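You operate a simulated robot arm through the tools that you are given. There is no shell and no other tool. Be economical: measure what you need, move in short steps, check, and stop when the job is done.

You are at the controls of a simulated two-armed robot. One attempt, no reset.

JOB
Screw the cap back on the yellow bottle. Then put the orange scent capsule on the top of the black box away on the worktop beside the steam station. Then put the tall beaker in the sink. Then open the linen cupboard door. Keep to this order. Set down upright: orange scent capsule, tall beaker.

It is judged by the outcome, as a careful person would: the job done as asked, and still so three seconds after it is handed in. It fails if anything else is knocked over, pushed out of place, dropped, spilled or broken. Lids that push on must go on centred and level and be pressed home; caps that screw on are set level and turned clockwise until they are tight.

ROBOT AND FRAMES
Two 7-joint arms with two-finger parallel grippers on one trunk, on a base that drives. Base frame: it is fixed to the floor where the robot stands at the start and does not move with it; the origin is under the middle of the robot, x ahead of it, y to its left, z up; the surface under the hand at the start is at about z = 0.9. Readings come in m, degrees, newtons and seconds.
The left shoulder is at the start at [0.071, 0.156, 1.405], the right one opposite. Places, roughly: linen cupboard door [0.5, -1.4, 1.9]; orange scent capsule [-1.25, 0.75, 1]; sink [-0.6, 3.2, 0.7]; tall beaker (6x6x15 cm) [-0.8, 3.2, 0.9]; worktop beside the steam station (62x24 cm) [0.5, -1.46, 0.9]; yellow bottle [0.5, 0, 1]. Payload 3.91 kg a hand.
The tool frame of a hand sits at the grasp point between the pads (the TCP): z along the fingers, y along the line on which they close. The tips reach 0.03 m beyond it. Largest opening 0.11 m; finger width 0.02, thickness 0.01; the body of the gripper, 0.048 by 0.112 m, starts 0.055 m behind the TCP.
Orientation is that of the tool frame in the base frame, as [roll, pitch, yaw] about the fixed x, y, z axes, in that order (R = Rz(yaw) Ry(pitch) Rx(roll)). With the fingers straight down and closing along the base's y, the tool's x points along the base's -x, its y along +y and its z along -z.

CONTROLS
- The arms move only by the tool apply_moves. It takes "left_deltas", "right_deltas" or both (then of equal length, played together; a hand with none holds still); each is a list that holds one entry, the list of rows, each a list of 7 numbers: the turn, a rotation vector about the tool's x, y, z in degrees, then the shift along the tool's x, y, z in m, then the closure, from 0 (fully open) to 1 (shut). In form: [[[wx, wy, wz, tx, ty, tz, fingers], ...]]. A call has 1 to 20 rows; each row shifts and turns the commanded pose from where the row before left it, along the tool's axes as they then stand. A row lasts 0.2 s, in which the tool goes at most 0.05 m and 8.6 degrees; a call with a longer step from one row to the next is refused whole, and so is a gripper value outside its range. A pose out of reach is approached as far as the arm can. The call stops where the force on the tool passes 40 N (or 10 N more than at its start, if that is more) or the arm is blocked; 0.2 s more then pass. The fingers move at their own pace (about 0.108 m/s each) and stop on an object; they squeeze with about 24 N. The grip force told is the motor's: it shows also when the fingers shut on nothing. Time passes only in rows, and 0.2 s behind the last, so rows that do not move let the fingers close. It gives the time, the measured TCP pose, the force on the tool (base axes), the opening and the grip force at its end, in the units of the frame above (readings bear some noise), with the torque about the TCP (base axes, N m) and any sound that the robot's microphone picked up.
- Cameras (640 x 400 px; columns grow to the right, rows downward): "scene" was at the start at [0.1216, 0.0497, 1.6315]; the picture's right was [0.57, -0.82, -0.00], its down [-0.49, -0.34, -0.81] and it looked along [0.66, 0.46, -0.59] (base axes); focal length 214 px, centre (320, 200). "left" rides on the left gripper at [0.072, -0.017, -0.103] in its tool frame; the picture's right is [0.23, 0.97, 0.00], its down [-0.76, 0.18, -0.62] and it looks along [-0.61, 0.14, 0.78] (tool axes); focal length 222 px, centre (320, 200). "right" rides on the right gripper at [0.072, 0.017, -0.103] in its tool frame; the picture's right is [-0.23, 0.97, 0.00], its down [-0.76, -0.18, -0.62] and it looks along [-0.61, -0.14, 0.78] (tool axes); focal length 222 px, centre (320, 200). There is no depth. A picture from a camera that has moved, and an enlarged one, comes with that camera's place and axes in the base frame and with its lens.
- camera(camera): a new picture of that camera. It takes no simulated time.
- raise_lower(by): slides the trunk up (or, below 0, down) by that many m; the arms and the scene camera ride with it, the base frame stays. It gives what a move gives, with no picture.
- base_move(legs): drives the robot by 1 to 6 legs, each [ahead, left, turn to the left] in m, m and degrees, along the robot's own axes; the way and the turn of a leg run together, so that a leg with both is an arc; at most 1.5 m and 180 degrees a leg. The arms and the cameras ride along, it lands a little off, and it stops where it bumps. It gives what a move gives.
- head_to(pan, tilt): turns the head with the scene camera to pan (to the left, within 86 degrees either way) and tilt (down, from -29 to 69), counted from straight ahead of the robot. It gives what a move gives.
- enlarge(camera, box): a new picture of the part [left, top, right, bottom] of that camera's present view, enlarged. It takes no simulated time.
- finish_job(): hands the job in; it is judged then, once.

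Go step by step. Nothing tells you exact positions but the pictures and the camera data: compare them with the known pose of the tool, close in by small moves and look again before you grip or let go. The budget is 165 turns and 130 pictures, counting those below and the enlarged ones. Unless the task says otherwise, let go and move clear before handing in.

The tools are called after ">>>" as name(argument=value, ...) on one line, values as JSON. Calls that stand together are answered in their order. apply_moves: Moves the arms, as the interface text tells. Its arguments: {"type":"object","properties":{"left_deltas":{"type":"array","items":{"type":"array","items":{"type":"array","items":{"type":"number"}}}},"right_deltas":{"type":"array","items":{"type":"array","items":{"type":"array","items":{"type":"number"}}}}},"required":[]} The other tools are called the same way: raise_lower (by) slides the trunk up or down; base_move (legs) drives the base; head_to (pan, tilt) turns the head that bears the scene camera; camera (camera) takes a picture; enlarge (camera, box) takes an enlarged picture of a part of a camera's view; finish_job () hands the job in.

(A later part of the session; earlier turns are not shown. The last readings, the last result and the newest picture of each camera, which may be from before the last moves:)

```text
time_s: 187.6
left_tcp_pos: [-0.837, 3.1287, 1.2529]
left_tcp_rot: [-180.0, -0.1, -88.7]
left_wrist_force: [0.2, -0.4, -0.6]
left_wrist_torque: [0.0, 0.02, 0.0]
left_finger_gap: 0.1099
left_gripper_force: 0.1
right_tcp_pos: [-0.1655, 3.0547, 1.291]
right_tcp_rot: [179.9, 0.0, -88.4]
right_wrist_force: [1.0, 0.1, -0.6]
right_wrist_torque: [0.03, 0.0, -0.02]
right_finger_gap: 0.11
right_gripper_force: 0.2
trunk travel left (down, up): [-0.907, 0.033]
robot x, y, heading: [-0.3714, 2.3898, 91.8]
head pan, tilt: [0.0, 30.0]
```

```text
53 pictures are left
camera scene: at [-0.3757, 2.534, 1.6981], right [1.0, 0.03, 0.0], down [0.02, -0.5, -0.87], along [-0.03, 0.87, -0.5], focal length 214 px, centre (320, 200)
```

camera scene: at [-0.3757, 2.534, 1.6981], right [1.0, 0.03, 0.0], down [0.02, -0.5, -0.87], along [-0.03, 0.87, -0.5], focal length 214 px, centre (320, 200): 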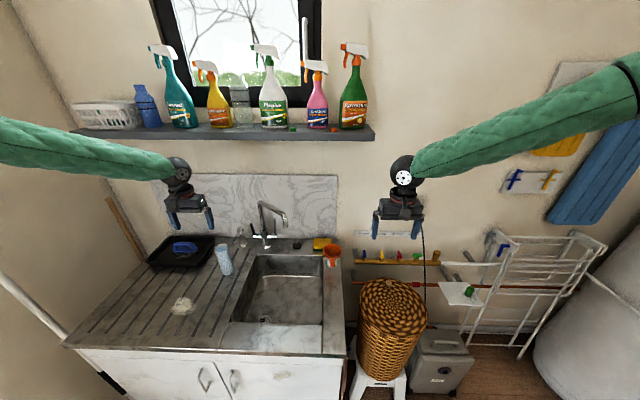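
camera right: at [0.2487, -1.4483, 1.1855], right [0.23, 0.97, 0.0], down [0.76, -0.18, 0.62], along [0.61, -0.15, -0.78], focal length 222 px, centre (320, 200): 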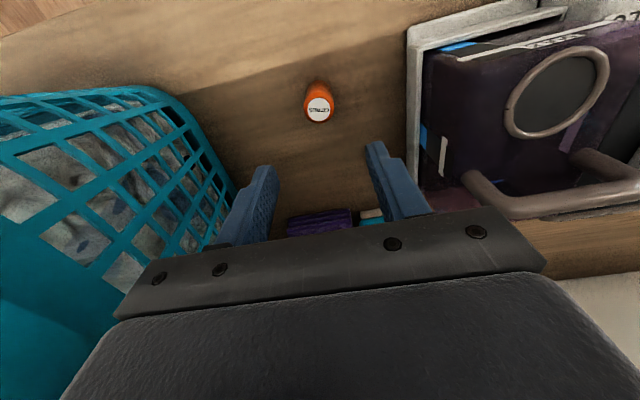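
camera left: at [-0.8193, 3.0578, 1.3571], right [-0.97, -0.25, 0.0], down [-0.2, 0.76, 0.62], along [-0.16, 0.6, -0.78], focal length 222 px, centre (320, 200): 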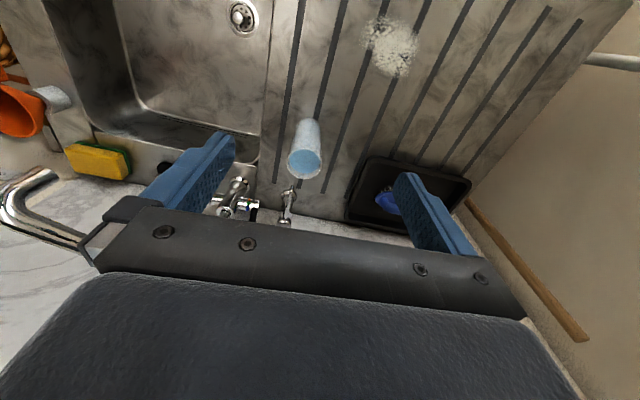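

The beaker top is at about (-0.841, 3.246, 1.03), near full reach, so I'll move the base slightly forward and left. I'll also check what is in the beaker.

>>> base_move(legs=[[0.08, 0.08, -1.5]])

>>> enlarge(camera="left", box=[220, 90, 380, 190])

>>> enlarge(camera="scene", box=[200, 200, 360, 300])

```text
time_s: 188.8
left_tcp_pos: [-0.9005, 3.2191, 1.2557]
left_tcp_rot: [-180.0, 0.0, -90.1]
left_wrist_force: [1.0, -0.3, 0.0]
left_wrist_torque: [-0.01, 0.02, -0.02]
left_finger_gap: 0.1101
left_gripper_force: 0.1
right_tcp_pos: [-0.2293, 3.1254, 1.2918]
right_tcp_rot: [179.8, 0.0, -89.8]
right_wrist_force: [-0.7, -0.2, 0.2]
right_wrist_torque: [0.02, 0.02, -0.01]
right_finger_gap: 0.1103
right_gripper_force: 0.1
trunk travel left (down, up): [-0.907, 0.033]
robot x, y, heading: [-0.4481, 2.4702, 90.3]
head pan, tilt: [0.0, 30.0]
```

```text
4.00 times, centred on (300, 140) of left
camera zoom: at [-0.8845, 3.1463, 1.3583], right [-0.97, -0.23, 0.0], down [-0.18, 0.76, 0.62], along [-0.14, 0.61, -0.78], focal length 888 px, centre (400, 440)
```

zoom: 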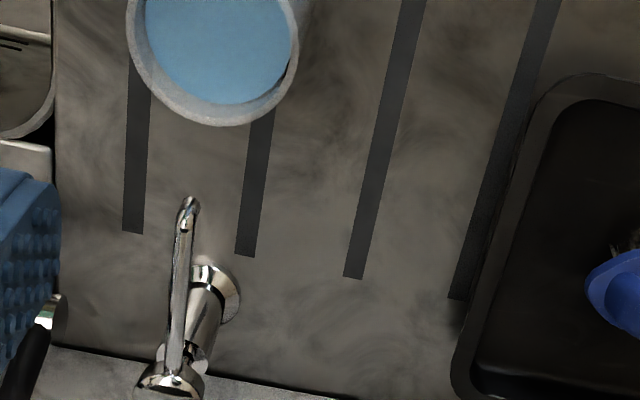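

```text
4.00 times, centred on (280, 250) of scene
camera zoom: at [-0.4538, 2.6117, 1.6983], right [1.0, 0.01, 0.0], down [0.0, -0.5, -0.87], along [-0.01, 0.87, -0.5], focal length 858 px, centre (480, 0)
```

zoom: 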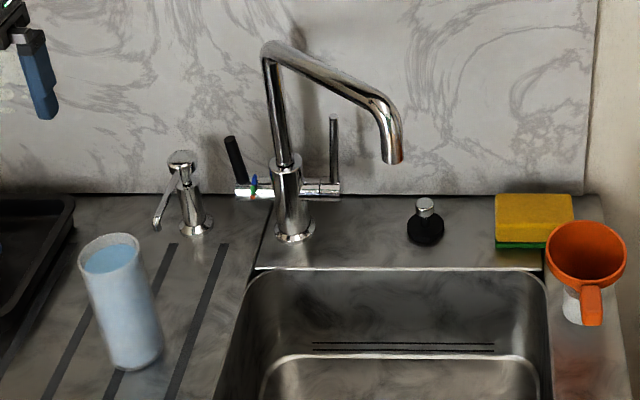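

The beaker is almost brim-full of blue liquid, so I must keep it level and move gently. I'll lower the open fingers around it.

>>> apply_moves(left_deltas=[[[0, 0, 0, -0.015, -0.03, 0, 0], [0, 0, 0, -0.014, -0.0285, 0, 0], [0, 0, 0, 0, 0, 0.03, 0], [0, 0, 0, 0, 0, 0.04, 0], [0, 0, 0, 0, 0, 0.04, 0], [0, 0, 0, 0, 0, 0.04, 0], [0, 0, 0, 0, 0, 0.03, 0], [0, 0, 0, 0, 0, 0, 0]]])

>>> camera(camera="left")

>>> enlarge(camera="scene", box=[160, 190, 320, 290])

```text
time_s: 190.6
left_tcp_pos: [-0.8436, 3.246, 1.0735]
left_tcp_rot: [179.9, -0.1, -90.0]
left_wrist_force: [0.3, -0.3, 0.6]
left_wrist_torque: [-0.03, 0.01, 0.01]
left_finger_gap: 0.1098
left_gripper_force: 0.0
right_tcp_pos: [-0.2292, 3.127, 1.2918]
right_tcp_rot: [179.9, -0.1, -89.9]
right_wrist_force: [-0.5, -0.5, 0.8]
right_wrist_torque: [-0.02, -0.01, -0.01]
right_finger_gap: 0.1098
right_gripper_force: 0.1
trunk travel left (down, up): [-0.907, 0.033]
robot x, y, heading: [-0.4493, 2.4719, 90.3]
head pan, tilt: [0.0, 30.0]
```

```text
50 pictures are left
camera left: at [-0.8273, 3.1734, 1.1763], right [-0.97, -0.23, 0.0], down [-0.18, 0.76, 0.62], along [-0.14, 0.61, -0.78], focal length 222 px, centre (320, 200)
```

left: 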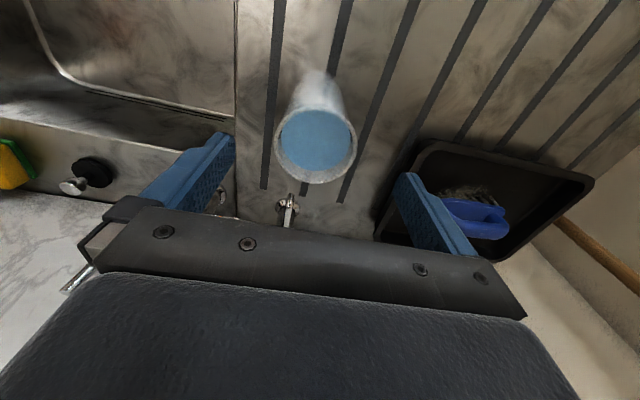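

```text
4.00 times, centred on (240, 240) of scene
camera zoom: at [-0.4533, 2.6122, 1.6982], right [1.0, 0.01, 0.0], down [0.0, -0.5, -0.87], along [-0.01, 0.87, -0.5], focal length 858 px, centre (640, 40)
```

zoom: 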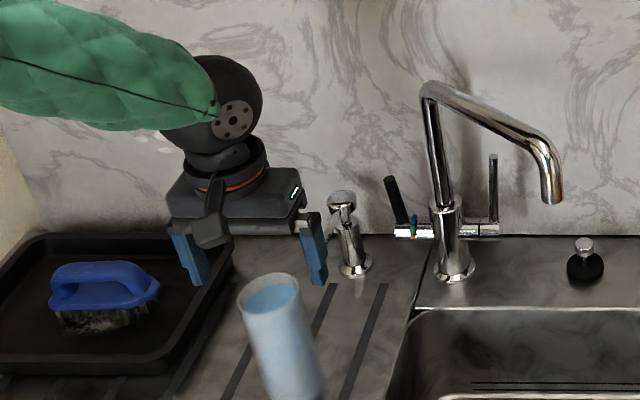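

I refined the beaker to about (-0.835, 3.228), with its top near 1.05. I'll correct by 18 mm towards me and descend to the grip height.

>>> apply_moves(left_deltas=[[[0, 0, 0, 0.018, -0.007, 0, 0], [0, 0, 0, 0, 0, 0.02, 0], [0, 0, 0, 0, 0, 0.02, 0], [0, 0, 0, 0, 0, 0.02, 0], [0, 0, 0, 0, 0, 0, 0]]])

>>> camera(camera="left")

>>> enlarge(camera="scene", box=[160, 190, 320, 290])

```text
time_s: 191.8
left_tcp_pos: [-0.8378, 3.2286, 1.0186]
left_tcp_rot: [-179.9, -0.1, -90.0]
left_wrist_force: [0.3, -0.6, 0.0]
left_wrist_torque: [0.0, -0.02, 0.01]
left_finger_gap: 0.1102
left_gripper_force: 0.1
left hand out of reach, approached as far as the arm can: row 4
right_tcp_pos: [-0.2317, 3.1284, 1.2912]
right_tcp_rot: [-180.0, -0.1, -89.8]
right_wrist_force: [-0.4, 0.1, 0.3]
right_wrist_torque: [-0.03, -0.02, -0.01]
right_finger_gap: 0.11
right_gripper_force: 0.0
trunk travel left (down, up): [-0.907, 0.033]
robot x, y, heading: [-0.4518, 2.4707, 90.4]
head pan, tilt: [0.0, 30.0]
```

```text
48 pictures are left
camera left: at [-0.8216, 3.1558, 1.1218], right [-0.97, -0.23, 0.0], down [-0.18, 0.76, 0.62], along [-0.14, 0.61, -0.78], focal length 222 px, centre (320, 200)
```

left: 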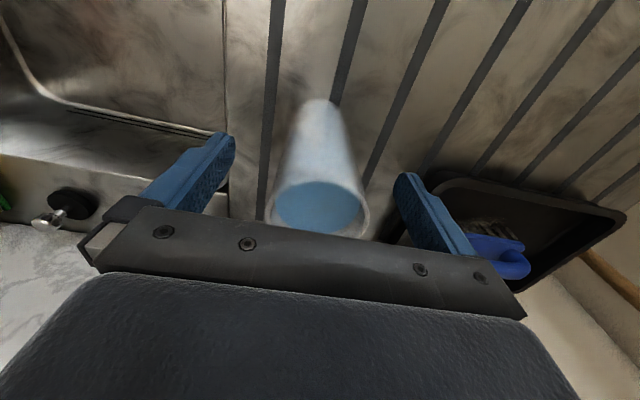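

```text
4.00 times, centred on (240, 240) of scene
camera zoom: at [-0.4555, 2.6122, 1.6982], right [1.0, 0.01, 0.0], down [0.0, -0.5, -0.87], along [-0.01, 0.87, -0.5], focal length 858 px, centre (640, 40)
```

zoom: 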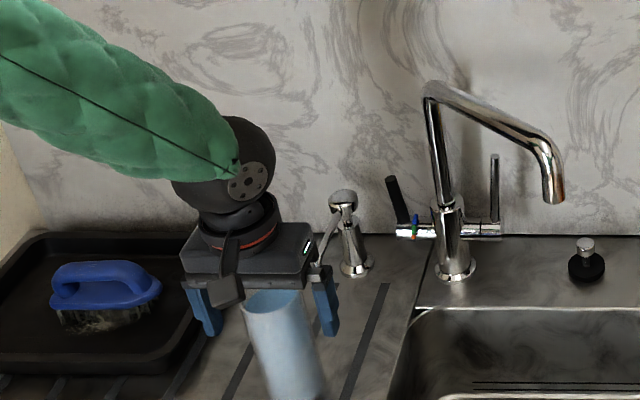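

The rim is at about (-0.8355, 3.221). I'll shift 6 mm and close slowly.

>>> apply_moves(left_deltas=[[[0, 0, 0, 0.006, -0.002, 0, 0], [0, 0, 0, 0, 0, 0, 0.2], [0, 0, 0, 0, 0, 0, 0.3], [0, 0, 0, 0, 0, 0, 0.36], [0, 0, 0, 0, 0, 0, 0.4], [0, 0, 0, 0, 0, 0, 0.44], [0, 0, 0, 0, 0, 0, 0.48], [0, 0, 0, 0, 0, 0, 0.52], [0, 0, 0, 0, 0, 0, 0.7], [0, 0, 0, 0, 0, 0, 1], [0, 0, 0, 0, 0, 0, 1]]])

>>> camera(camera="left")

>>> enlarge(camera="scene", box=[160, 190, 320, 290])

```text
time_s: 194.2
left_tcp_pos: [-0.8342, 3.2237, 1.0184]
left_tcp_rot: [-180.0, -0.1, -90.2]
left_wrist_force: [-0.3, -1.3, -0.6]
left_wrist_torque: [-0.08, 0.03, 0.0]
left_finger_gap: 0.0453
left_gripper_force: 24.1
right_tcp_pos: [-0.2309, 3.1279, 1.2911]
right_tcp_rot: [-180.0, -0.1, -89.8]
right_wrist_force: [0.9, 0.0, -0.2]
right_wrist_torque: [-0.01, -0.02, -0.01]
right_finger_gap: 0.1099
right_gripper_force: 0.2
trunk travel left (down, up): [-0.907, 0.033]
robot x, y, heading: [-0.4524, 2.4719, 90.6]
head pan, tilt: [0.0, 30.0]
```

```text
46 pictures are left
camera left: at [-0.8183, 3.1502, 1.1209], right [-0.97, -0.23, 0.0], down [-0.18, 0.76, 0.62], along [-0.14, 0.61, -0.78], focal length 222 px, centre (320, 200)
```

left: 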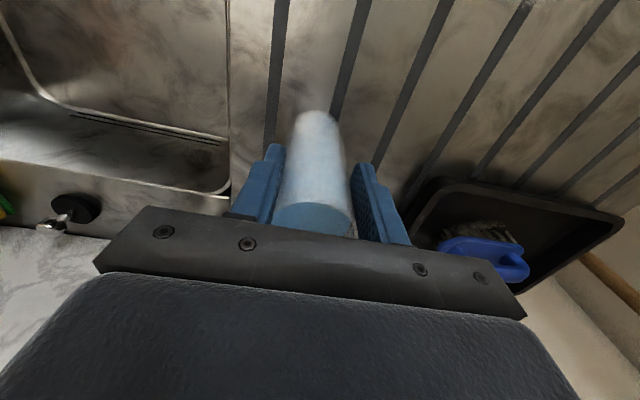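

```text
4.00 times, centred on (240, 240) of scene
camera zoom: at [-0.4547, 2.6129, 1.6981], right [1.0, 0.01, 0.0], down [0.0, -0.5, -0.87], along [-0.01, 0.87, -0.5], focal length 858 px, centre (640, 40)
```

zoom: 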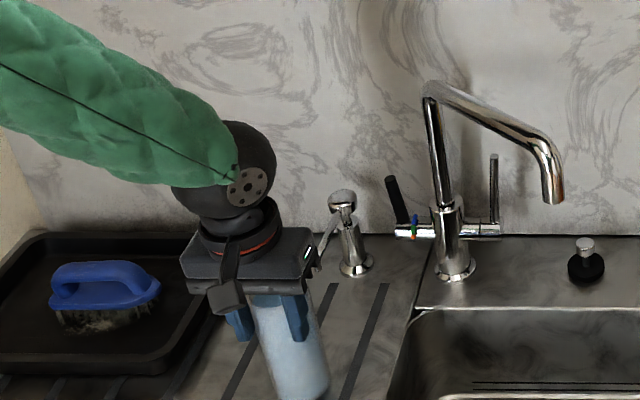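

The beaker is gripped centrally and still level. I'll lift it slowly and bring it towards the bowl with smooth, small steps.

>>> apply_moves(left_deltas=[[[0, 0, 0, 0, 0, -0.002, 1], [0, 0, 0, 0, 0, -0.005, 1], [0, 0, 0, 0, 0, -0.008, 1], [0, 0, 0, 0, 0, -0.01, 1], [0, 0, 0, 0, 0, -0.01, 1], [0, 0, 0, 0, 0, -0.01, 1], [0, 0, 0, 0, 0, -0.01, 1], [0, 0, 0, 0, 0, -0.01, 1], [0, 0, 0, 0, 0, -0.01, 1], [0, 0, 0, 0, 0, -0.01, 1], [0, 0, 0, 0, 0, -0.01, 1], [0, 0, 0, 0, 0, -0.008, 1], [0, 0, 0, 0, 0, -0.005, 1], [0, 0, 0, 0, 0, -0.002, 1], [0, 0, 0, 0, 0, 0, 1]]])

>>> camera(camera="left")

>>> enlarge(camera="scene", box=[160, 170, 320, 270])

```text
time_s: 197.4
left_tcp_pos: [-0.8357, 3.2219, 1.1296]
left_tcp_rot: [180.0, -0.1, -90.0]
left_wrist_force: [0.6, -0.5, 0.5]
left_wrist_torque: [-0.02, -0.01, -0.03]
left_finger_gap: 0.0
left_gripper_force: 24.0
right_tcp_pos: [-0.2309, 3.1275, 1.2929]
right_tcp_rot: [-180.0, -0.1, -89.9]
right_wrist_force: [0.4, 0.4, -0.1]
right_wrist_torque: [-0.03, -0.01, -0.01]
right_finger_gap: 0.1101
right_gripper_force: 0.0
trunk travel left (down, up): [-0.907, 0.033]
robot x, y, heading: [-0.4479, 2.468, 90.4]
head pan, tilt: [0.0, 30.0]
```

```text
44 pictures are left
camera left: at [-0.8185, 3.1493, 1.2328], right [-0.97, -0.23, 0.0], down [-0.18, 0.76, 0.62], along [-0.14, 0.61, -0.78], focal length 222 px, centre (320, 200)
```

left: 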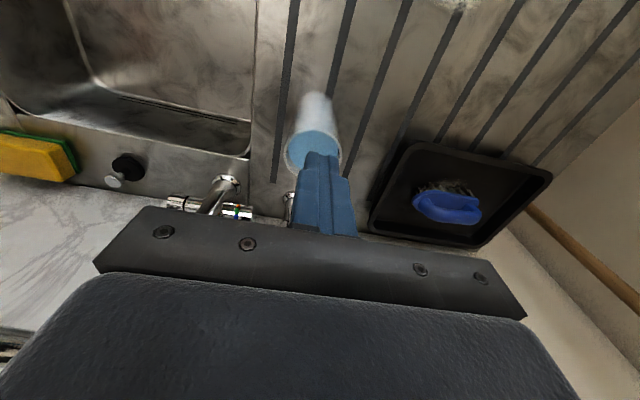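

```text
4.00 times, centred on (240, 220) of scene
camera zoom: at [-0.4547, 2.613, 1.6981], right [1.0, 0.01, 0.0], down [0.0, -0.5, -0.87], along [-0.01, 0.87, -0.5], focal length 858 px, centre (640, 120)
```

zoom: 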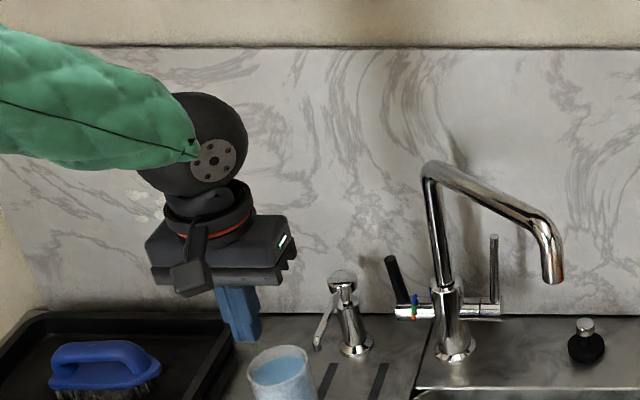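

The fingers slipped off because the grip was off-centre; the beaker is still standing and unspilled. The data now put it at about (-0.832, 3.246) with the top at 1.037. I'll open, recentre above it and check.

>>> apply_moves(left_deltas=[[[0, 0, 0, 0, 0, 0, 0], [0, 0, 0, 0, 0, 0, 0], [0, 0, 0, -0.012, -0.002, 0, 0], [0, 0, 0, -0.012, -0.002, 0, 0], [0, 0, 0, 0, 0, 0.02, 0], [0, 0, 0, 0, 0, 0.02, 0], [0, 0, 0, 0, 0, 0, 0]]])

>>> enlarge(camera="left", box=[240, 90, 400, 190])

>>> enlarge(camera="scene", box=[180, 200, 276, 260])

```text
time_s: 199.0
left_tcp_pos: [-0.8317, 3.2461, 1.0914]
left_tcp_rot: [-180.0, 0.0, -90.1]
left_wrist_force: [-0.3, -0.7, -0.2]
left_wrist_torque: [0.0, 0.01, 0.01]
left_finger_gap: 0.1098
left_gripper_force: 0.0
right_tcp_pos: [-0.2304, 3.1288, 1.292]
right_tcp_rot: [179.9, 0.0, -89.8]
right_wrist_force: [0.1, -0.3, 0.2]
right_wrist_torque: [-0.02, -0.03, -0.03]
right_finger_gap: 0.1098
right_gripper_force: 0.0
trunk travel left (down, up): [-0.907, 0.033]
robot x, y, heading: [-0.4535, 2.4702, 90.3]
head pan, tilt: [0.0, 30.0]
```

```text
4.00 times, centred on (320, 140) of left
camera zoom: at [-0.816, 3.174, 1.1941], right [-0.97, -0.23, 0.0], down [-0.18, 0.76, 0.62], along [-0.14, 0.61, -0.78], focal length 888 px, centre (320, 440)
```

zoom: 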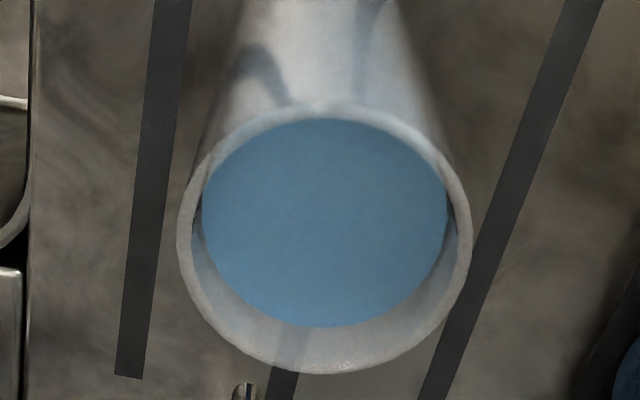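

```text
6.67 times, centred on (228, 230) of scene
camera zoom: at [-0.4544, 2.6126, 1.6981], right [1.0, 0.01, 0.0], down [0.0, -0.5, -0.87], along [-0.01, 0.87, -0.5], focal length 1430 px, centre (933, 0)
```

zoom: 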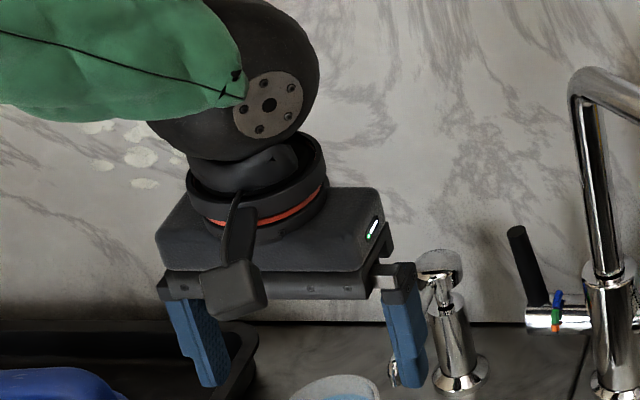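

The alignment checks out within about 3 mm. I'll nudge it 3 mm and lower with the trunk, straight down.

>>> apply_moves(left_deltas=[[[0, 0, 0, -0.003, 0.002, 0, 0], [0, 0, 0, 0, 0, 0, 0]]])

>>> raise_lower(by=-0.087)

>>> camera(camera="left")

>>> enlarge(camera="scene", box=[160, 170, 320, 270])

```text
time_s: 199.6
left_tcp_pos: [-0.8341, 3.2482, 1.0909]
left_tcp_rot: [-180.0, -0.1, -90.2]
left_wrist_force: [0.1, 1.0, 0.8]
left_wrist_torque: [-0.02, 0.01, -0.02]
left_finger_gap: 0.1099
left_gripper_force: 0.1
right_tcp_pos: [-0.2309, 3.1283, 1.2917]
right_tcp_rot: [180.0, 0.0, -89.7]
right_wrist_force: [-0.4, 0.2, 0.2]
right_wrist_torque: [-0.02, -0.01, -0.04]
right_finger_gap: 0.1102
right_gripper_force: 0.1
trunk travel left (down, up): [-0.907, 0.033]
robot x, y, heading: [-0.4522, 2.4718, 90.4]
head pan, tilt: [0.0, 30.0]
```

```text
time_s: 200.8
left_tcp_pos: [-0.8339, 3.2484, 1.0044]
left_tcp_rot: [180.0, -0.1, -90.1]
left_wrist_force: [0.0, -0.1, 0.1]
left_wrist_torque: [-0.02, 0.0, -0.03]
left_finger_gap: 0.11
left_gripper_force: 0.0
right_tcp_pos: [-0.2303, 3.1285, 1.2049]
right_tcp_rot: [179.9, 0.0, -89.7]
right_wrist_force: [0.1, -0.8, 0.5]
right_wrist_torque: [-0.01, -0.01, -0.01]
right_finger_gap: 0.1098
right_gripper_force: 0.1
trunk travel left (down, up): [-0.82, 0.12]
robot x, y, heading: [-0.4518, 2.4732, 90.4]
head pan, tilt: [0.0, 30.0]
```

```text
40 pictures are left
camera left: at [-0.818, 3.176, 1.1072], right [-0.97, -0.23, 0.0], down [-0.18, 0.76, 0.62], along [-0.14, 0.61, -0.78], focal length 222 px, centre (320, 200)
```

left: 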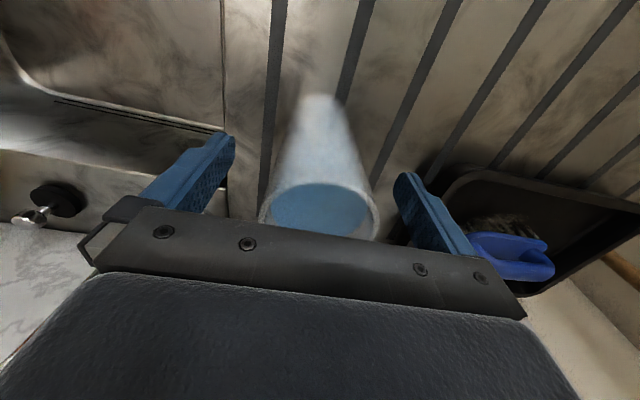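

```text
4.00 times, centred on (240, 220) of scene
camera zoom: at [-0.4546, 2.6127, 1.6112], right [1.0, 0.01, 0.0], down [0.0, -0.5, -0.87], along [-0.01, 0.87, -0.5], focal length 858 px, centre (640, 120)
```

zoom: 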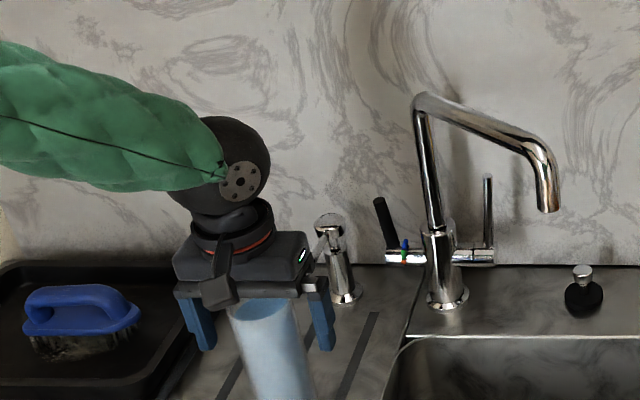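

The beaker rim is centred at y of about 3.249, as the hand is. I'll lower 15 mm more and close gently, expecting a gap of about 55–60 mm.

>>> raise_lower(by=-0.015)

>>> apply_moves(left_deltas=[[[0, 0, 0, 0, 0, 0, 0.2], [0, 0, 0, 0, 0, 0, 0.3], [0, 0, 0, 0, 0, 0, 0.36], [0, 0, 0, 0, 0, 0, 0.4], [0, 0, 0, 0, 0, 0, 0.44], [0, 0, 0, 0, 0, 0, 0.48], [0, 0, 0, 0, 0, 0, 0.52], [0, 0, 0, 0, 0, 0, 0.7], [0, 0, 0, 0, 0, 0, 1], [0, 0, 0, 0, 0, 0, 1]]])

```text
time_s: 201.4
left_tcp_pos: [-0.8338, 3.2478, 0.99]
left_tcp_rot: [179.9, 0.0, -90.1]
left_wrist_force: [-0.4, 0.5, 0.3]
left_wrist_torque: [-0.02, 0.0, 0.04]
left_finger_gap: 0.1101
left_gripper_force: 0.1
right_tcp_pos: [-0.2305, 3.1281, 1.1906]
right_tcp_rot: [-180.0, 0.0, -89.7]
right_wrist_force: [-0.5, 0.0, -0.2]
right_wrist_torque: [0.01, -0.01, -0.02]
right_finger_gap: 0.1103
right_gripper_force: 0.0
trunk travel left (down, up): [-0.805, 0.135]
robot x, y, heading: [-0.4529, 2.4659, 90.3]
head pan, tilt: [0.0, 30.0]
```

```text
time_s: 203.7
left_tcp_pos: [-0.834, 3.2486, 0.9889]
left_tcp_rot: [-180.0, 0.0, -90.0]
left_wrist_force: [1.1, -0.6, 0.3]
left_wrist_torque: [-0.08, -0.05, -0.01]
left_finger_gap: 0.0597
left_gripper_force: 24.0
right_tcp_pos: [-0.231, 3.1285, 1.1898]
right_tcp_rot: [-180.0, 0.0, -89.8]
right_wrist_force: [0.5, -0.7, 0.8]
right_wrist_torque: [0.03, -0.02, 0.01]
right_finger_gap: 0.1101
right_gripper_force: 0.0
trunk travel left (down, up): [-0.805, 0.135]
robot x, y, heading: [-0.4528, 2.473, 90.5]
head pan, tilt: [0.0, 30.0]
```

The gap is 59.7 mm, which is the full diameter. I'll lift slowly.

>>> apply_moves(left_deltas=[[[0, 0, 0, 0, 0, -0.001, 1], [0, 0, 0, 0, 0, -0.002, 1], [0, 0, 0, 0, 0, -0.004, 1], [0, 0, 0, 0, 0, -0.006, 1], [0, 0, 0, 0, 0, -0.008, 1], [0, 0, 0, 0, 0, -0.009, 1], [0, 0, 0, 0, 0, -0.009, 1], [0, 0, 0, 0, 0, -0.009, 1], [0, 0, 0, 0, 0, -0.009, 1], [0, 0, 0, 0, 0, -0.009, 1], [0, 0, 0, 0, 0, -0.009, 1], [0, 0, 0, 0, 0, -0.009, 1], [0, 0, 0, 0, 0, -0.008, 1], [0, 0, 0, 0, 0, -0.006, 1], [0, 0, 0, 0, 0, -0.004, 1], [0, 0, 0, 0, 0, -0.002, 1], [0, 0, 0, 0, 0, 0, 1]]])

>>> enlarge(camera="scene", box=[160, 150, 320, 250])

```text
time_s: 207.2
left_tcp_pos: [-0.8342, 3.2486, 1.0931]
left_tcp_rot: [-180.0, -0.2, -90.0]
left_wrist_force: [-0.5, 0.6, -3.1]
left_wrist_torque: [-0.01, -0.01, 0.03]
left_finger_gap: 0.0597
left_gripper_force: 23.9
right_tcp_pos: [-0.2315, 3.1287, 1.1895]
right_tcp_rot: [-180.0, -0.1, -89.9]
right_wrist_force: [-0.3, 0.3, -0.7]
right_wrist_torque: [-0.02, 0.01, 0.02]
right_finger_gap: 0.11
right_gripper_force: 0.0
trunk travel left (down, up): [-0.805, 0.135]
robot x, y, heading: [-0.4545, 2.4704, 90.2]
head pan, tilt: [0.0, 30.0]
```

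```text
4.00 times, centred on (240, 200) of scene
camera zoom: at [-0.4549, 2.6132, 1.596], right [1.0, 0.01, 0.0], down [0.0, -0.5, -0.87], along [-0.01, 0.87, -0.5], focal length 858 px, centre (640, 200)
```

zoom: 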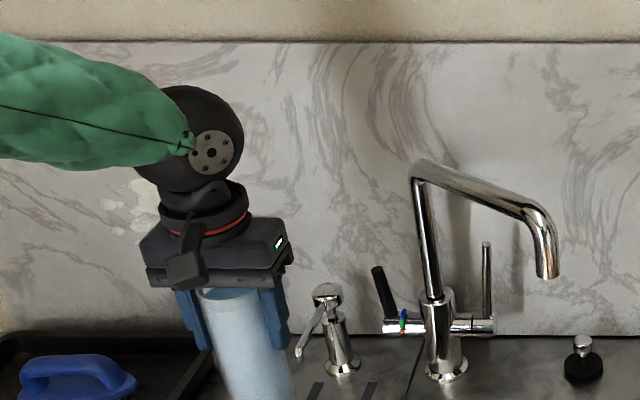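

The beaker is held and level. I'll carry it slowly right and towards me with the arm.

>>> apply_moves(left_deltas=[[[0, 0, 0, 0.001, -0.001, 0, 1], [0, 0, 0, 0.002, -0.002, 0, 1], [0, 0, 0, 0.004, -0.004, 0, 1], [0, 0, 0, 0.006, -0.006, 0, 1], [0, 0, 0, 0.008, -0.008, 0, 1], [0, 0, 0, 0.009, -0.009, 0, 1], [0, 0, 0, 0.009, -0.009, 0, 1], [0, 0, 0, 0.009, -0.009, 0, 1], [0, 0, 0, 0.009, -0.009, 0, 1], [0, 0, 0, 0.009, -0.009, 0, 1], [0, 0, 0, 0.009, -0.009, 0, 1], [0, 0, 0, 0.009, -0.009, 0, 1], [0, 0, 0, 0.009, -0.009, 0, 1], [0, 0, 0, 0.009, -0.009, 0, 1], [0, 0, 0, 0.007, -0.007, 0, 1], [0, 0, 0, 0.005, -0.005, 0, 1], [0, 0, 0, 0.003, -0.003, 0, 1], [0, 0, 0, 0.001, -0.001, 0, 1], [0, 0, 0, 0, 0, 0, 1]]])

>>> base_move(legs=[[0, -0.05, 0], [0, -0.05, 0], [0, -0.05, 0]])

>>> camera(camera="left")

>>> camera(camera="scene")

```text
time_s: 211.2
left_tcp_pos: [-0.7168, 3.1289, 1.0938]
left_tcp_rot: [180.0, -0.1, -90.0]
left_wrist_force: [0.4, 0.5, -2.4]
left_wrist_torque: [0.01, 0.02, -0.01]
left_finger_gap: 0.0598
left_gripper_force: 24.3
right_tcp_pos: [-0.231, 3.1282, 1.1898]
right_tcp_rot: [180.0, -0.1, -89.8]
right_wrist_force: [-0.6, 0.2, -0.4]
right_wrist_torque: [-0.01, -0.02, -0.02]
right_finger_gap: 0.11
right_gripper_force: 0.0
trunk travel left (down, up): [-0.805, 0.135]
robot x, y, heading: [-0.4506, 2.4684, 90.1]
head pan, tilt: [0.0, 30.0]
```

```text
time_s: 213.2
left_tcp_pos: [-0.5781, 3.1308, 1.0894]
left_tcp_rot: [-179.4, -0.2, -89.9]
left_wrist_force: [-0.7, 0.1, -3.6]
left_wrist_torque: [-0.01, -0.08, 0.02]
left_finger_gap: 0.0601
left_gripper_force: 24.2
right_tcp_pos: [-0.0921, 3.1298, 1.1919]
right_tcp_rot: [-179.6, -0.1, -89.7]
right_wrist_force: [-0.7, 0.1, 0.5]
right_wrist_torque: [-0.04, -0.08, 0.03]
right_finger_gap: 0.1101
right_gripper_force: 0.1
trunk travel left (down, up): [-0.805, 0.135]
robot x, y, heading: [-0.3028, 2.4717, 90.3]
head pan, tilt: [0.0, 30.0]
```

```text
37 pictures are left
camera left: at [-0.5631, 3.0587, 1.1927], right [-0.97, -0.23, -0.01], down [-0.18, 0.76, 0.62], along [-0.14, 0.6, -0.78], focal length 222 px, centre (320, 200)
```

left: 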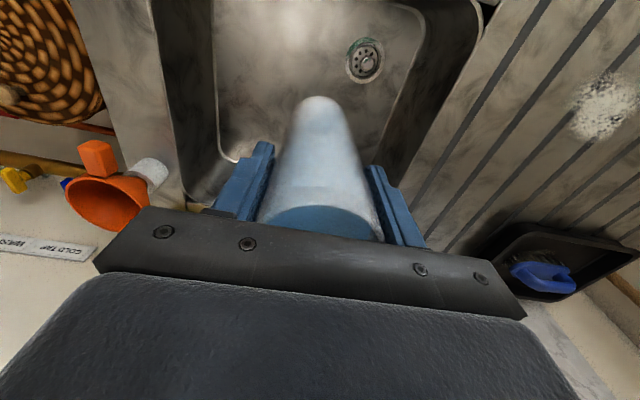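

```text
36 pictures are left
camera scene: at [-0.3194, 2.6147, 1.5958], right [1.0, 0.01, 0.01], down [0.01, -0.5, -0.87], along [0.0, 0.87, -0.5], focal length 214 px, centre (320, 200)
```

scene: 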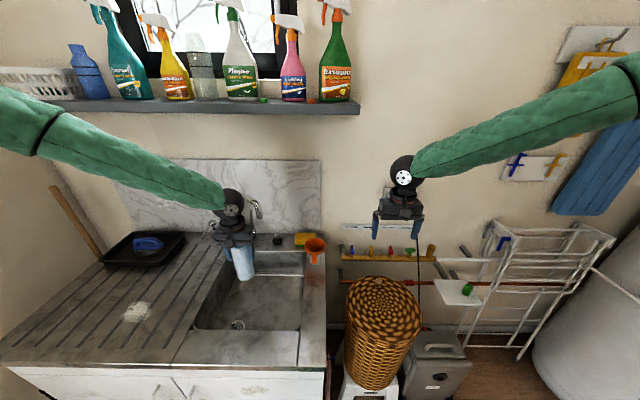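

The beaker is over the clear sink floor beside the drain. I'll raise the right hand away from the basket, then lower with the trunk.

>>> apply_moves(right_deltas=[[[0, 0, 0, 0, 0, -0.03, 0], [0, 0, 0, 0, 0, -0.04, 0], [0, 0, 0, 0, 0, -0.04, 0], [0, 0, 0, 0, 0, -0.04, 0], [0, 0, 0, 0, 0, -0.03, 0]]])

>>> raise_lower(by=-0.1)

>>> raise_lower(by=-0.1)

>>> camera(camera="left")

>>> enlarge(camera="scene", box=[160, 170, 340, 282])

```text
time_s: 214.4
left_tcp_pos: [-0.5718, 3.1295, 1.0921]
left_tcp_rot: [-179.9, -0.1, -90.0]
left_wrist_force: [-0.3, -0.3, -4.0]
left_wrist_torque: [-0.03, -0.01, 0.02]
left_finger_gap: 0.06
left_gripper_force: 23.4
right_tcp_pos: [-0.086, 3.1274, 1.3734]
right_tcp_rot: [-179.9, 0.0, -89.6]
right_wrist_force: [-1.2, -0.3, 0.7]
right_wrist_torque: [0.0, -0.03, 0.02]
right_finger_gap: 0.1101
right_gripper_force: 0.0
trunk travel left (down, up): [-0.805, 0.135]
robot x, y, heading: [-0.3022, 2.4723, 90.4]
head pan, tilt: [0.0, 30.0]
```

```text
time_s: 215.8
left_tcp_pos: [-0.5684, 3.1301, 0.9938]
left_tcp_rot: [179.9, -0.2, -89.9]
left_wrist_force: [1.2, 0.0, -3.0]
left_wrist_torque: [-0.03, -0.02, 0.01]
left_finger_gap: 0.0598
left_gripper_force: 23.7
right_tcp_pos: [-0.0842, 3.1281, 1.2728]
right_tcp_rot: [-179.9, 0.0, -89.7]
right_wrist_force: [0.8, 0.2, 0.9]
right_wrist_torque: [-0.02, 0.05, -0.01]
right_finger_gap: 0.11
right_gripper_force: 0.0
trunk travel left (down, up): [-0.705, 0.235]
robot x, y, heading: [-0.3028, 2.4691, 90.5]
head pan, tilt: [0.0, 30.0]
```

```text
time_s: 217.1
left_tcp_pos: [-0.5689, 3.1308, 0.8928]
left_tcp_rot: [-179.9, -0.1, -89.9]
left_wrist_force: [0.2, -0.9, -3.1]
left_wrist_torque: [-0.02, -0.01, -0.01]
left_finger_gap: 0.0598
left_gripper_force: 24.1
right_tcp_pos: [-0.0835, 3.1287, 1.1723]
right_tcp_rot: [180.0, 0.0, -89.7]
right_wrist_force: [-0.1, 0.3, 0.3]
right_wrist_torque: [0.0, 0.02, 0.02]
right_finger_gap: 0.1098
right_gripper_force: 0.1
trunk travel left (down, up): [-0.605, 0.335]
robot x, y, heading: [-0.3031, 2.4709, 90.3]
head pan, tilt: [0.0, 30.0]
```

```text
35 pictures are left
camera left: at [-0.5535, 3.0577, 0.9957], right [-0.97, -0.23, 0.0], down [-0.18, 0.76, 0.62], along [-0.14, 0.61, -0.78], focal length 222 px, centre (320, 200)
```

left: 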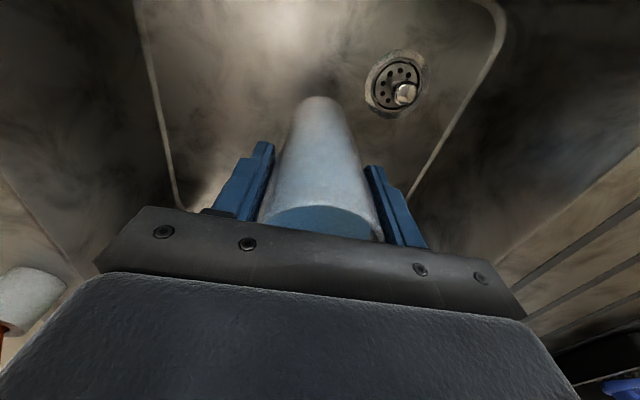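

```text
3.56 times, centred on (250, 226) of scene
camera zoom: at [-0.3062, 2.6132, 1.3962], right [1.0, 0.01, 0.0], down [0.0, -0.5, -0.87], along [-0.01, 0.87, -0.5], focal length 763 px, centre (569, 108)
```

zoom: 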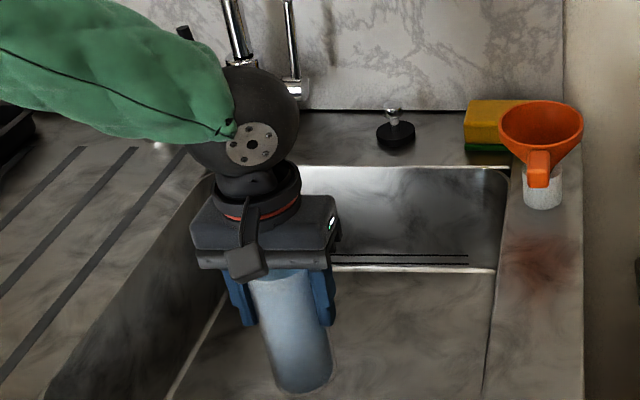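

The sink floor is near z = 0.71, about 8 cm below the beaker. I'll lower 6 cm, then take small steps until contact.

>>> raise_lower(by=-0.06)

>>> raise_lower(by=-0.01)

>>> raise_lower(by=-0.004)

```text
time_s: 218.1
left_tcp_pos: [-0.5689, 3.1307, 0.833]
left_tcp_rot: [179.9, 0.0, -90.0]
left_wrist_force: [-0.1, 0.3, -4.0]
left_wrist_torque: [-0.05, -0.03, 0.01]
left_finger_gap: 0.0596
left_gripper_force: 23.9
right_tcp_pos: [-0.0829, 3.128, 1.1125]
right_tcp_rot: [-180.0, 0.0, -89.7]
right_wrist_force: [0.0, 0.0, 0.0]
right_wrist_torque: [0.0, 0.02, 0.02]
right_finger_gap: 0.1098
right_gripper_force: 0.1
trunk travel left (down, up): [-0.545, 0.395]
robot x, y, heading: [-0.305, 2.4688, 90.1]
head pan, tilt: [0.0, 30.0]
```

```text
time_s: 218.7
left_tcp_pos: [-0.5695, 3.1289, 0.8245]
left_tcp_rot: [179.9, 0.0, -89.9]
left_wrist_force: [-3.5, 2.4, 19.3]
left_wrist_torque: [0.17, 0.29, 0.02]
left_finger_gap: 0.0596
left_gripper_force: 24.3
right_tcp_pos: [-0.0834, 3.1284, 1.1024]
right_tcp_rot: [179.9, 0.1, -89.7]
right_wrist_force: [0.1, -0.5, 0.3]
right_wrist_torque: [-0.03, -0.01, 0.0]
right_finger_gap: 0.1099
right_gripper_force: 0.2
trunk travel left (down, up): [-0.535, 0.405]
robot x, y, heading: [-0.3007, 2.4684, 90.3]
head pan, tilt: [0.0, 30.0]
```

```text
time_s: 219.2
left_tcp_pos: [-0.5689, 3.1301, 0.8191]
left_tcp_rot: [-180.0, 0.1, -89.9]
left_wrist_force: [-0.2, 0.5, 14.0]
left_wrist_torque: [0.3, -0.06, 0.0]
left_finger_gap: 0.0601
left_gripper_force: 23.9
right_tcp_pos: [-0.0837, 3.1279, 1.0993]
right_tcp_rot: [179.9, 0.0, -89.7]
right_wrist_force: [0.4, -0.3, 0.2]
right_wrist_torque: [-0.02, -0.01, 0.02]
right_finger_gap: 0.1099
right_gripper_force: 0.0
trunk travel left (down, up): [-0.531, 0.409]
robot x, y, heading: [-0.306, 2.4716, 90.3]
head pan, tilt: [0.0, 30.0]
```

The beaker has contact with the sink floor. I'll release slowly and check before rising.

>>> apply_moves(left_deltas=[[[0, 0, 0, 0, 0, 0, 0.43], [0, 0, 0, 0, 0, 0, 0.38], [0, 0, 0, 0, 0, 0, 0.3], [0, 0, 0, 0, 0, 0, 0.15], [0, 0, 0, 0, 0, 0, 0], [0, 0, 0, 0, 0, 0, 0]]])

>>> raise_lower(by=0.2)

>>> camera(camera="left")

>>> enlarge(camera="scene", box=[160, 190, 340, 302])

```text
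time_s: 220.6
left_tcp_pos: [-0.5705, 3.1304, 0.8184]
left_tcp_rot: [179.9, -0.2, -89.9]
left_wrist_force: [0.7, -0.3, 0.7]
left_wrist_torque: [0.01, 0.02, -0.01]
left_finger_gap: 0.11
left_gripper_force: 0.0
right_tcp_pos: [-0.0829, 3.1279, 1.0988]
right_tcp_rot: [-180.0, 0.0, -89.7]
right_wrist_force: [0.4, 0.2, -1.3]
right_wrist_torque: [0.04, -0.01, -0.01]
right_finger_gap: 0.1097
right_gripper_force: 0.1
trunk travel left (down, up): [-0.531, 0.409]
robot x, y, heading: [-0.3019, 2.4706, 90.4]
head pan, tilt: [0.0, 30.0]
```

```text
time_s: 222.8
left_tcp_pos: [-0.5698, 3.13, 1.019]
left_tcp_rot: [180.0, -0.1, -89.8]
left_wrist_force: [-0.2, 0.0, -0.6]
left_wrist_torque: [-0.02, -0.01, 0.0]
left_finger_gap: 0.1104
left_gripper_force: 0.1
right_tcp_pos: [-0.0833, 3.1289, 1.2982]
right_tcp_rot: [-180.0, 0.0, -89.6]
right_wrist_force: [-0.1, -0.5, 0.3]
right_wrist_torque: [0.01, -0.02, 0.0]
right_finger_gap: 0.1102
right_gripper_force: 0.1
trunk travel left (down, up): [-0.731, 0.209]
robot x, y, heading: [-0.2998, 2.4685, 90.2]
head pan, tilt: [0.0, 30.0]
```

```text
33 pictures are left
camera left: at [-0.5535, 3.0579, 1.1213], right [-0.97, -0.23, 0.0], down [-0.18, 0.76, 0.62], along [-0.14, 0.61, -0.78], focal length 222 px, centre (320, 200)
```

left: 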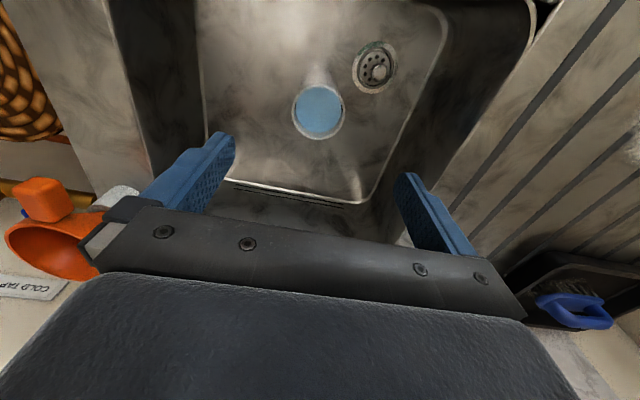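

```text
3.56 times, centred on (250, 246) of scene
camera zoom: at [-0.3061, 2.6136, 1.522], right [1.0, 0.01, 0.0], down [0.0, -0.5, -0.87], along [-0.01, 0.87, -0.5], focal length 763 px, centre (569, 36)
```

zoom: 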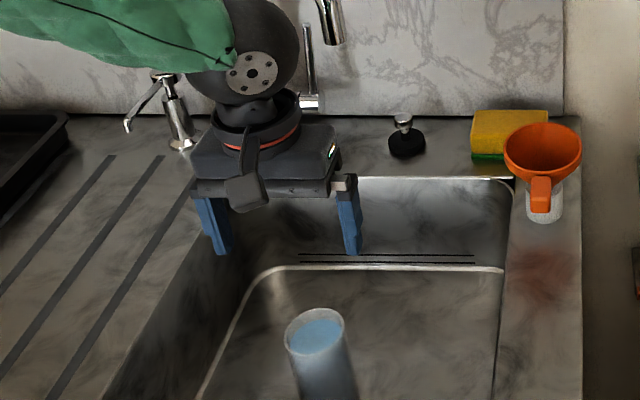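

The beaker stands upright in the sink, still full. Last is the linen cupboard, so I'll raise the trunk, lift the left hand, and drive back to the aisle facing the cupboard.

>>> raise_lower(by=0.2)

>>> apply_moves(left_deltas=[[[0, 0, 0, 0, 0, -0.04, 0], [0, 0, 0, 0, 0, -0.04, 0], [0, 0, 0, 0, 0, -0.04, 0], [0, 0, 0, 0, 0, -0.04, 0], [0, 0, 0, 0, 0, -0.03, 0]]], right_deltas=[[[0, 0, 0, 0.02, 0, 0.02, 0], [0, 0, 0, 0.02, 0, 0.02, 0], [0, 0, 0, 0.02, 0, 0.02, 0], [0, 0, 0, 0.02, 0, 0.02, 0], [0, 0, 0, 0.01, 0, 0.02, 0]]])

>>> base_move(legs=[[-1.5, 0.05, 0], [0, 0, -90], [-0.15, -1.2, 0], [0, -0.75, 0]])

>>> head_to(pan=-20, tilt=5)

>>> camera(camera="scene")

```text
time_s: 224.9
left_tcp_pos: [-0.5688, 3.1306, 1.2192]
left_tcp_rot: [-180.0, -0.1, -89.9]
left_wrist_force: [0.0, 0.1, 0.0]
left_wrist_torque: [0.01, 0.03, -0.03]
left_finger_gap: 0.11
left_gripper_force: 0.0
right_tcp_pos: [-0.0832, 3.1277, 1.4984]
right_tcp_rot: [180.0, 0.0, -89.8]
right_wrist_force: [0.3, -0.2, -0.5]
right_wrist_torque: [-0.02, 0.03, -0.03]
right_finger_gap: 0.11
right_gripper_force: 0.1
trunk travel left (down, up): [-0.931, 0.009]
robot x, y, heading: [-0.3087, 2.472, 90.3]
head pan, tilt: [0.0, 30.0]
```

```text
time_s: 226.1
left_tcp_pos: [-0.5704, 3.1298, 1.4107]
left_tcp_rot: [179.9, -0.1, -89.9]
left_wrist_force: [0.0, -0.5, 0.1]
left_wrist_torque: [0.03, -0.01, 0.0]
left_finger_gap: 0.11
left_gripper_force: 0.0
right_tcp_pos: [-0.0816, 3.0335, 1.3989]
right_tcp_rot: [-180.0, 0.1, -89.6]
right_wrist_force: [-0.1, 0.5, 1.0]
right_wrist_torque: [0.02, 0.02, -0.01]
right_finger_gap: 0.11
right_gripper_force: 0.0
trunk travel left (down, up): [-0.931, 0.009]
robot x, y, heading: [-0.3065, 2.468, 90.3]
head pan, tilt: [0.0, 30.0]
```

```text
refused: leg 1 is longer than a leg can be; nothing moved
```

```text
time_s: 227.0
left_tcp_pos: [-0.5707, 3.1308, 1.4081]
left_tcp_rot: [179.9, -0.2, -89.8]
left_wrist_force: [0.3, 0.7, 0.4]
left_wrist_torque: [0.01, 0.02, 0.01]
left_finger_gap: 0.11
left_gripper_force: 0.1
right_tcp_pos: [-0.0828, 3.0377, 1.3985]
right_tcp_rot: [-180.0, 0.1, -89.7]
right_wrist_force: [-0.3, 0.2, 0.8]
right_wrist_torque: [0.01, -0.03, -0.02]
right_finger_gap: 0.1099
right_gripper_force: 0.0
trunk travel left (down, up): [-0.931, 0.009]
robot x, y, heading: [-0.3028, 2.4718, 90.3]
head pan, tilt: [-20.0, 5.0]
```

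```text
31 pictures are left
camera scene: at [-0.2749, 2.6102, 1.7624], right [0.94, -0.33, 0.0], down [-0.03, -0.08, -1.0], along [0.33, 0.94, -0.09], focal length 214 px, centre (320, 200)
```

scene: 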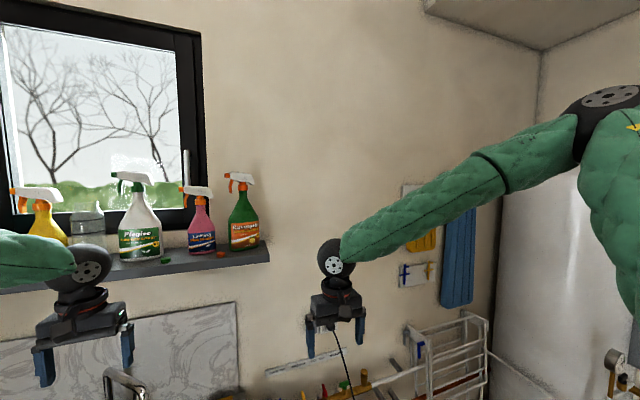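

The base leg was too long, so I'll resend it with shorter legs.

>>> base_move(legs=[[-1.45, 0, 0], [0, 0, -90], [-0.15, -1.2, 0], [0, -0.75, 0]])

>>> camera(camera="scene")

```text
time_s: 247.6
left_tcp_pos: [0.228, -0.6834, 1.4075]
left_tcp_rot: [179.9, -0.1, 179.2]
left_wrist_force: [-0.1, 0.2, -0.3]
left_wrist_torque: [0.01, 0.01, 0.03]
left_finger_gap: 0.1097
left_gripper_force: 0.2
right_tcp_pos: [0.1256, -1.1704, 1.3981]
right_tcp_rot: [179.9, 0.0, 179.6]
right_wrist_force: [0.6, -0.2, 0.2]
right_wrist_torque: [-0.01, -0.01, -0.02]
right_finger_gap: 0.1101
right_gripper_force: 0.1
trunk travel left (down, up): [-0.931, 0.009]
robot x, y, heading: [-0.436, -0.9416, -0.2]
head pan, tilt: [-20.0, 5.0]
```

```text
30 pictures are left
camera scene: at [-0.3001, -0.9713, 1.7625], right [-0.35, -0.94, 0.0], down [-0.08, 0.03, -1.0], along [0.93, -0.35, -0.09], focal length 214 px, centre (320, 200)
```

scene: 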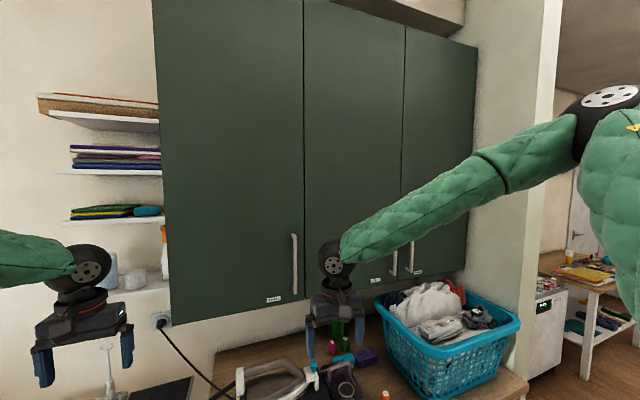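

>>> enlarge(camera="scene", box=[256, 222, 436, 334])

```text
3.56 times, centred on (346, 278) of scene
camera zoom: at [-0.3001, -0.9713, 1.7625], right [-0.35, -0.94, 0.0], down [-0.08, 0.03, -1.0], along [0.93, -0.35, -0.09], focal length 763 px, centre (228, -77)
```

zoom: 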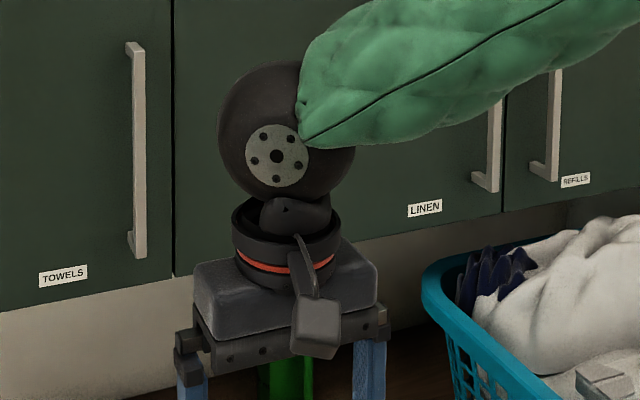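

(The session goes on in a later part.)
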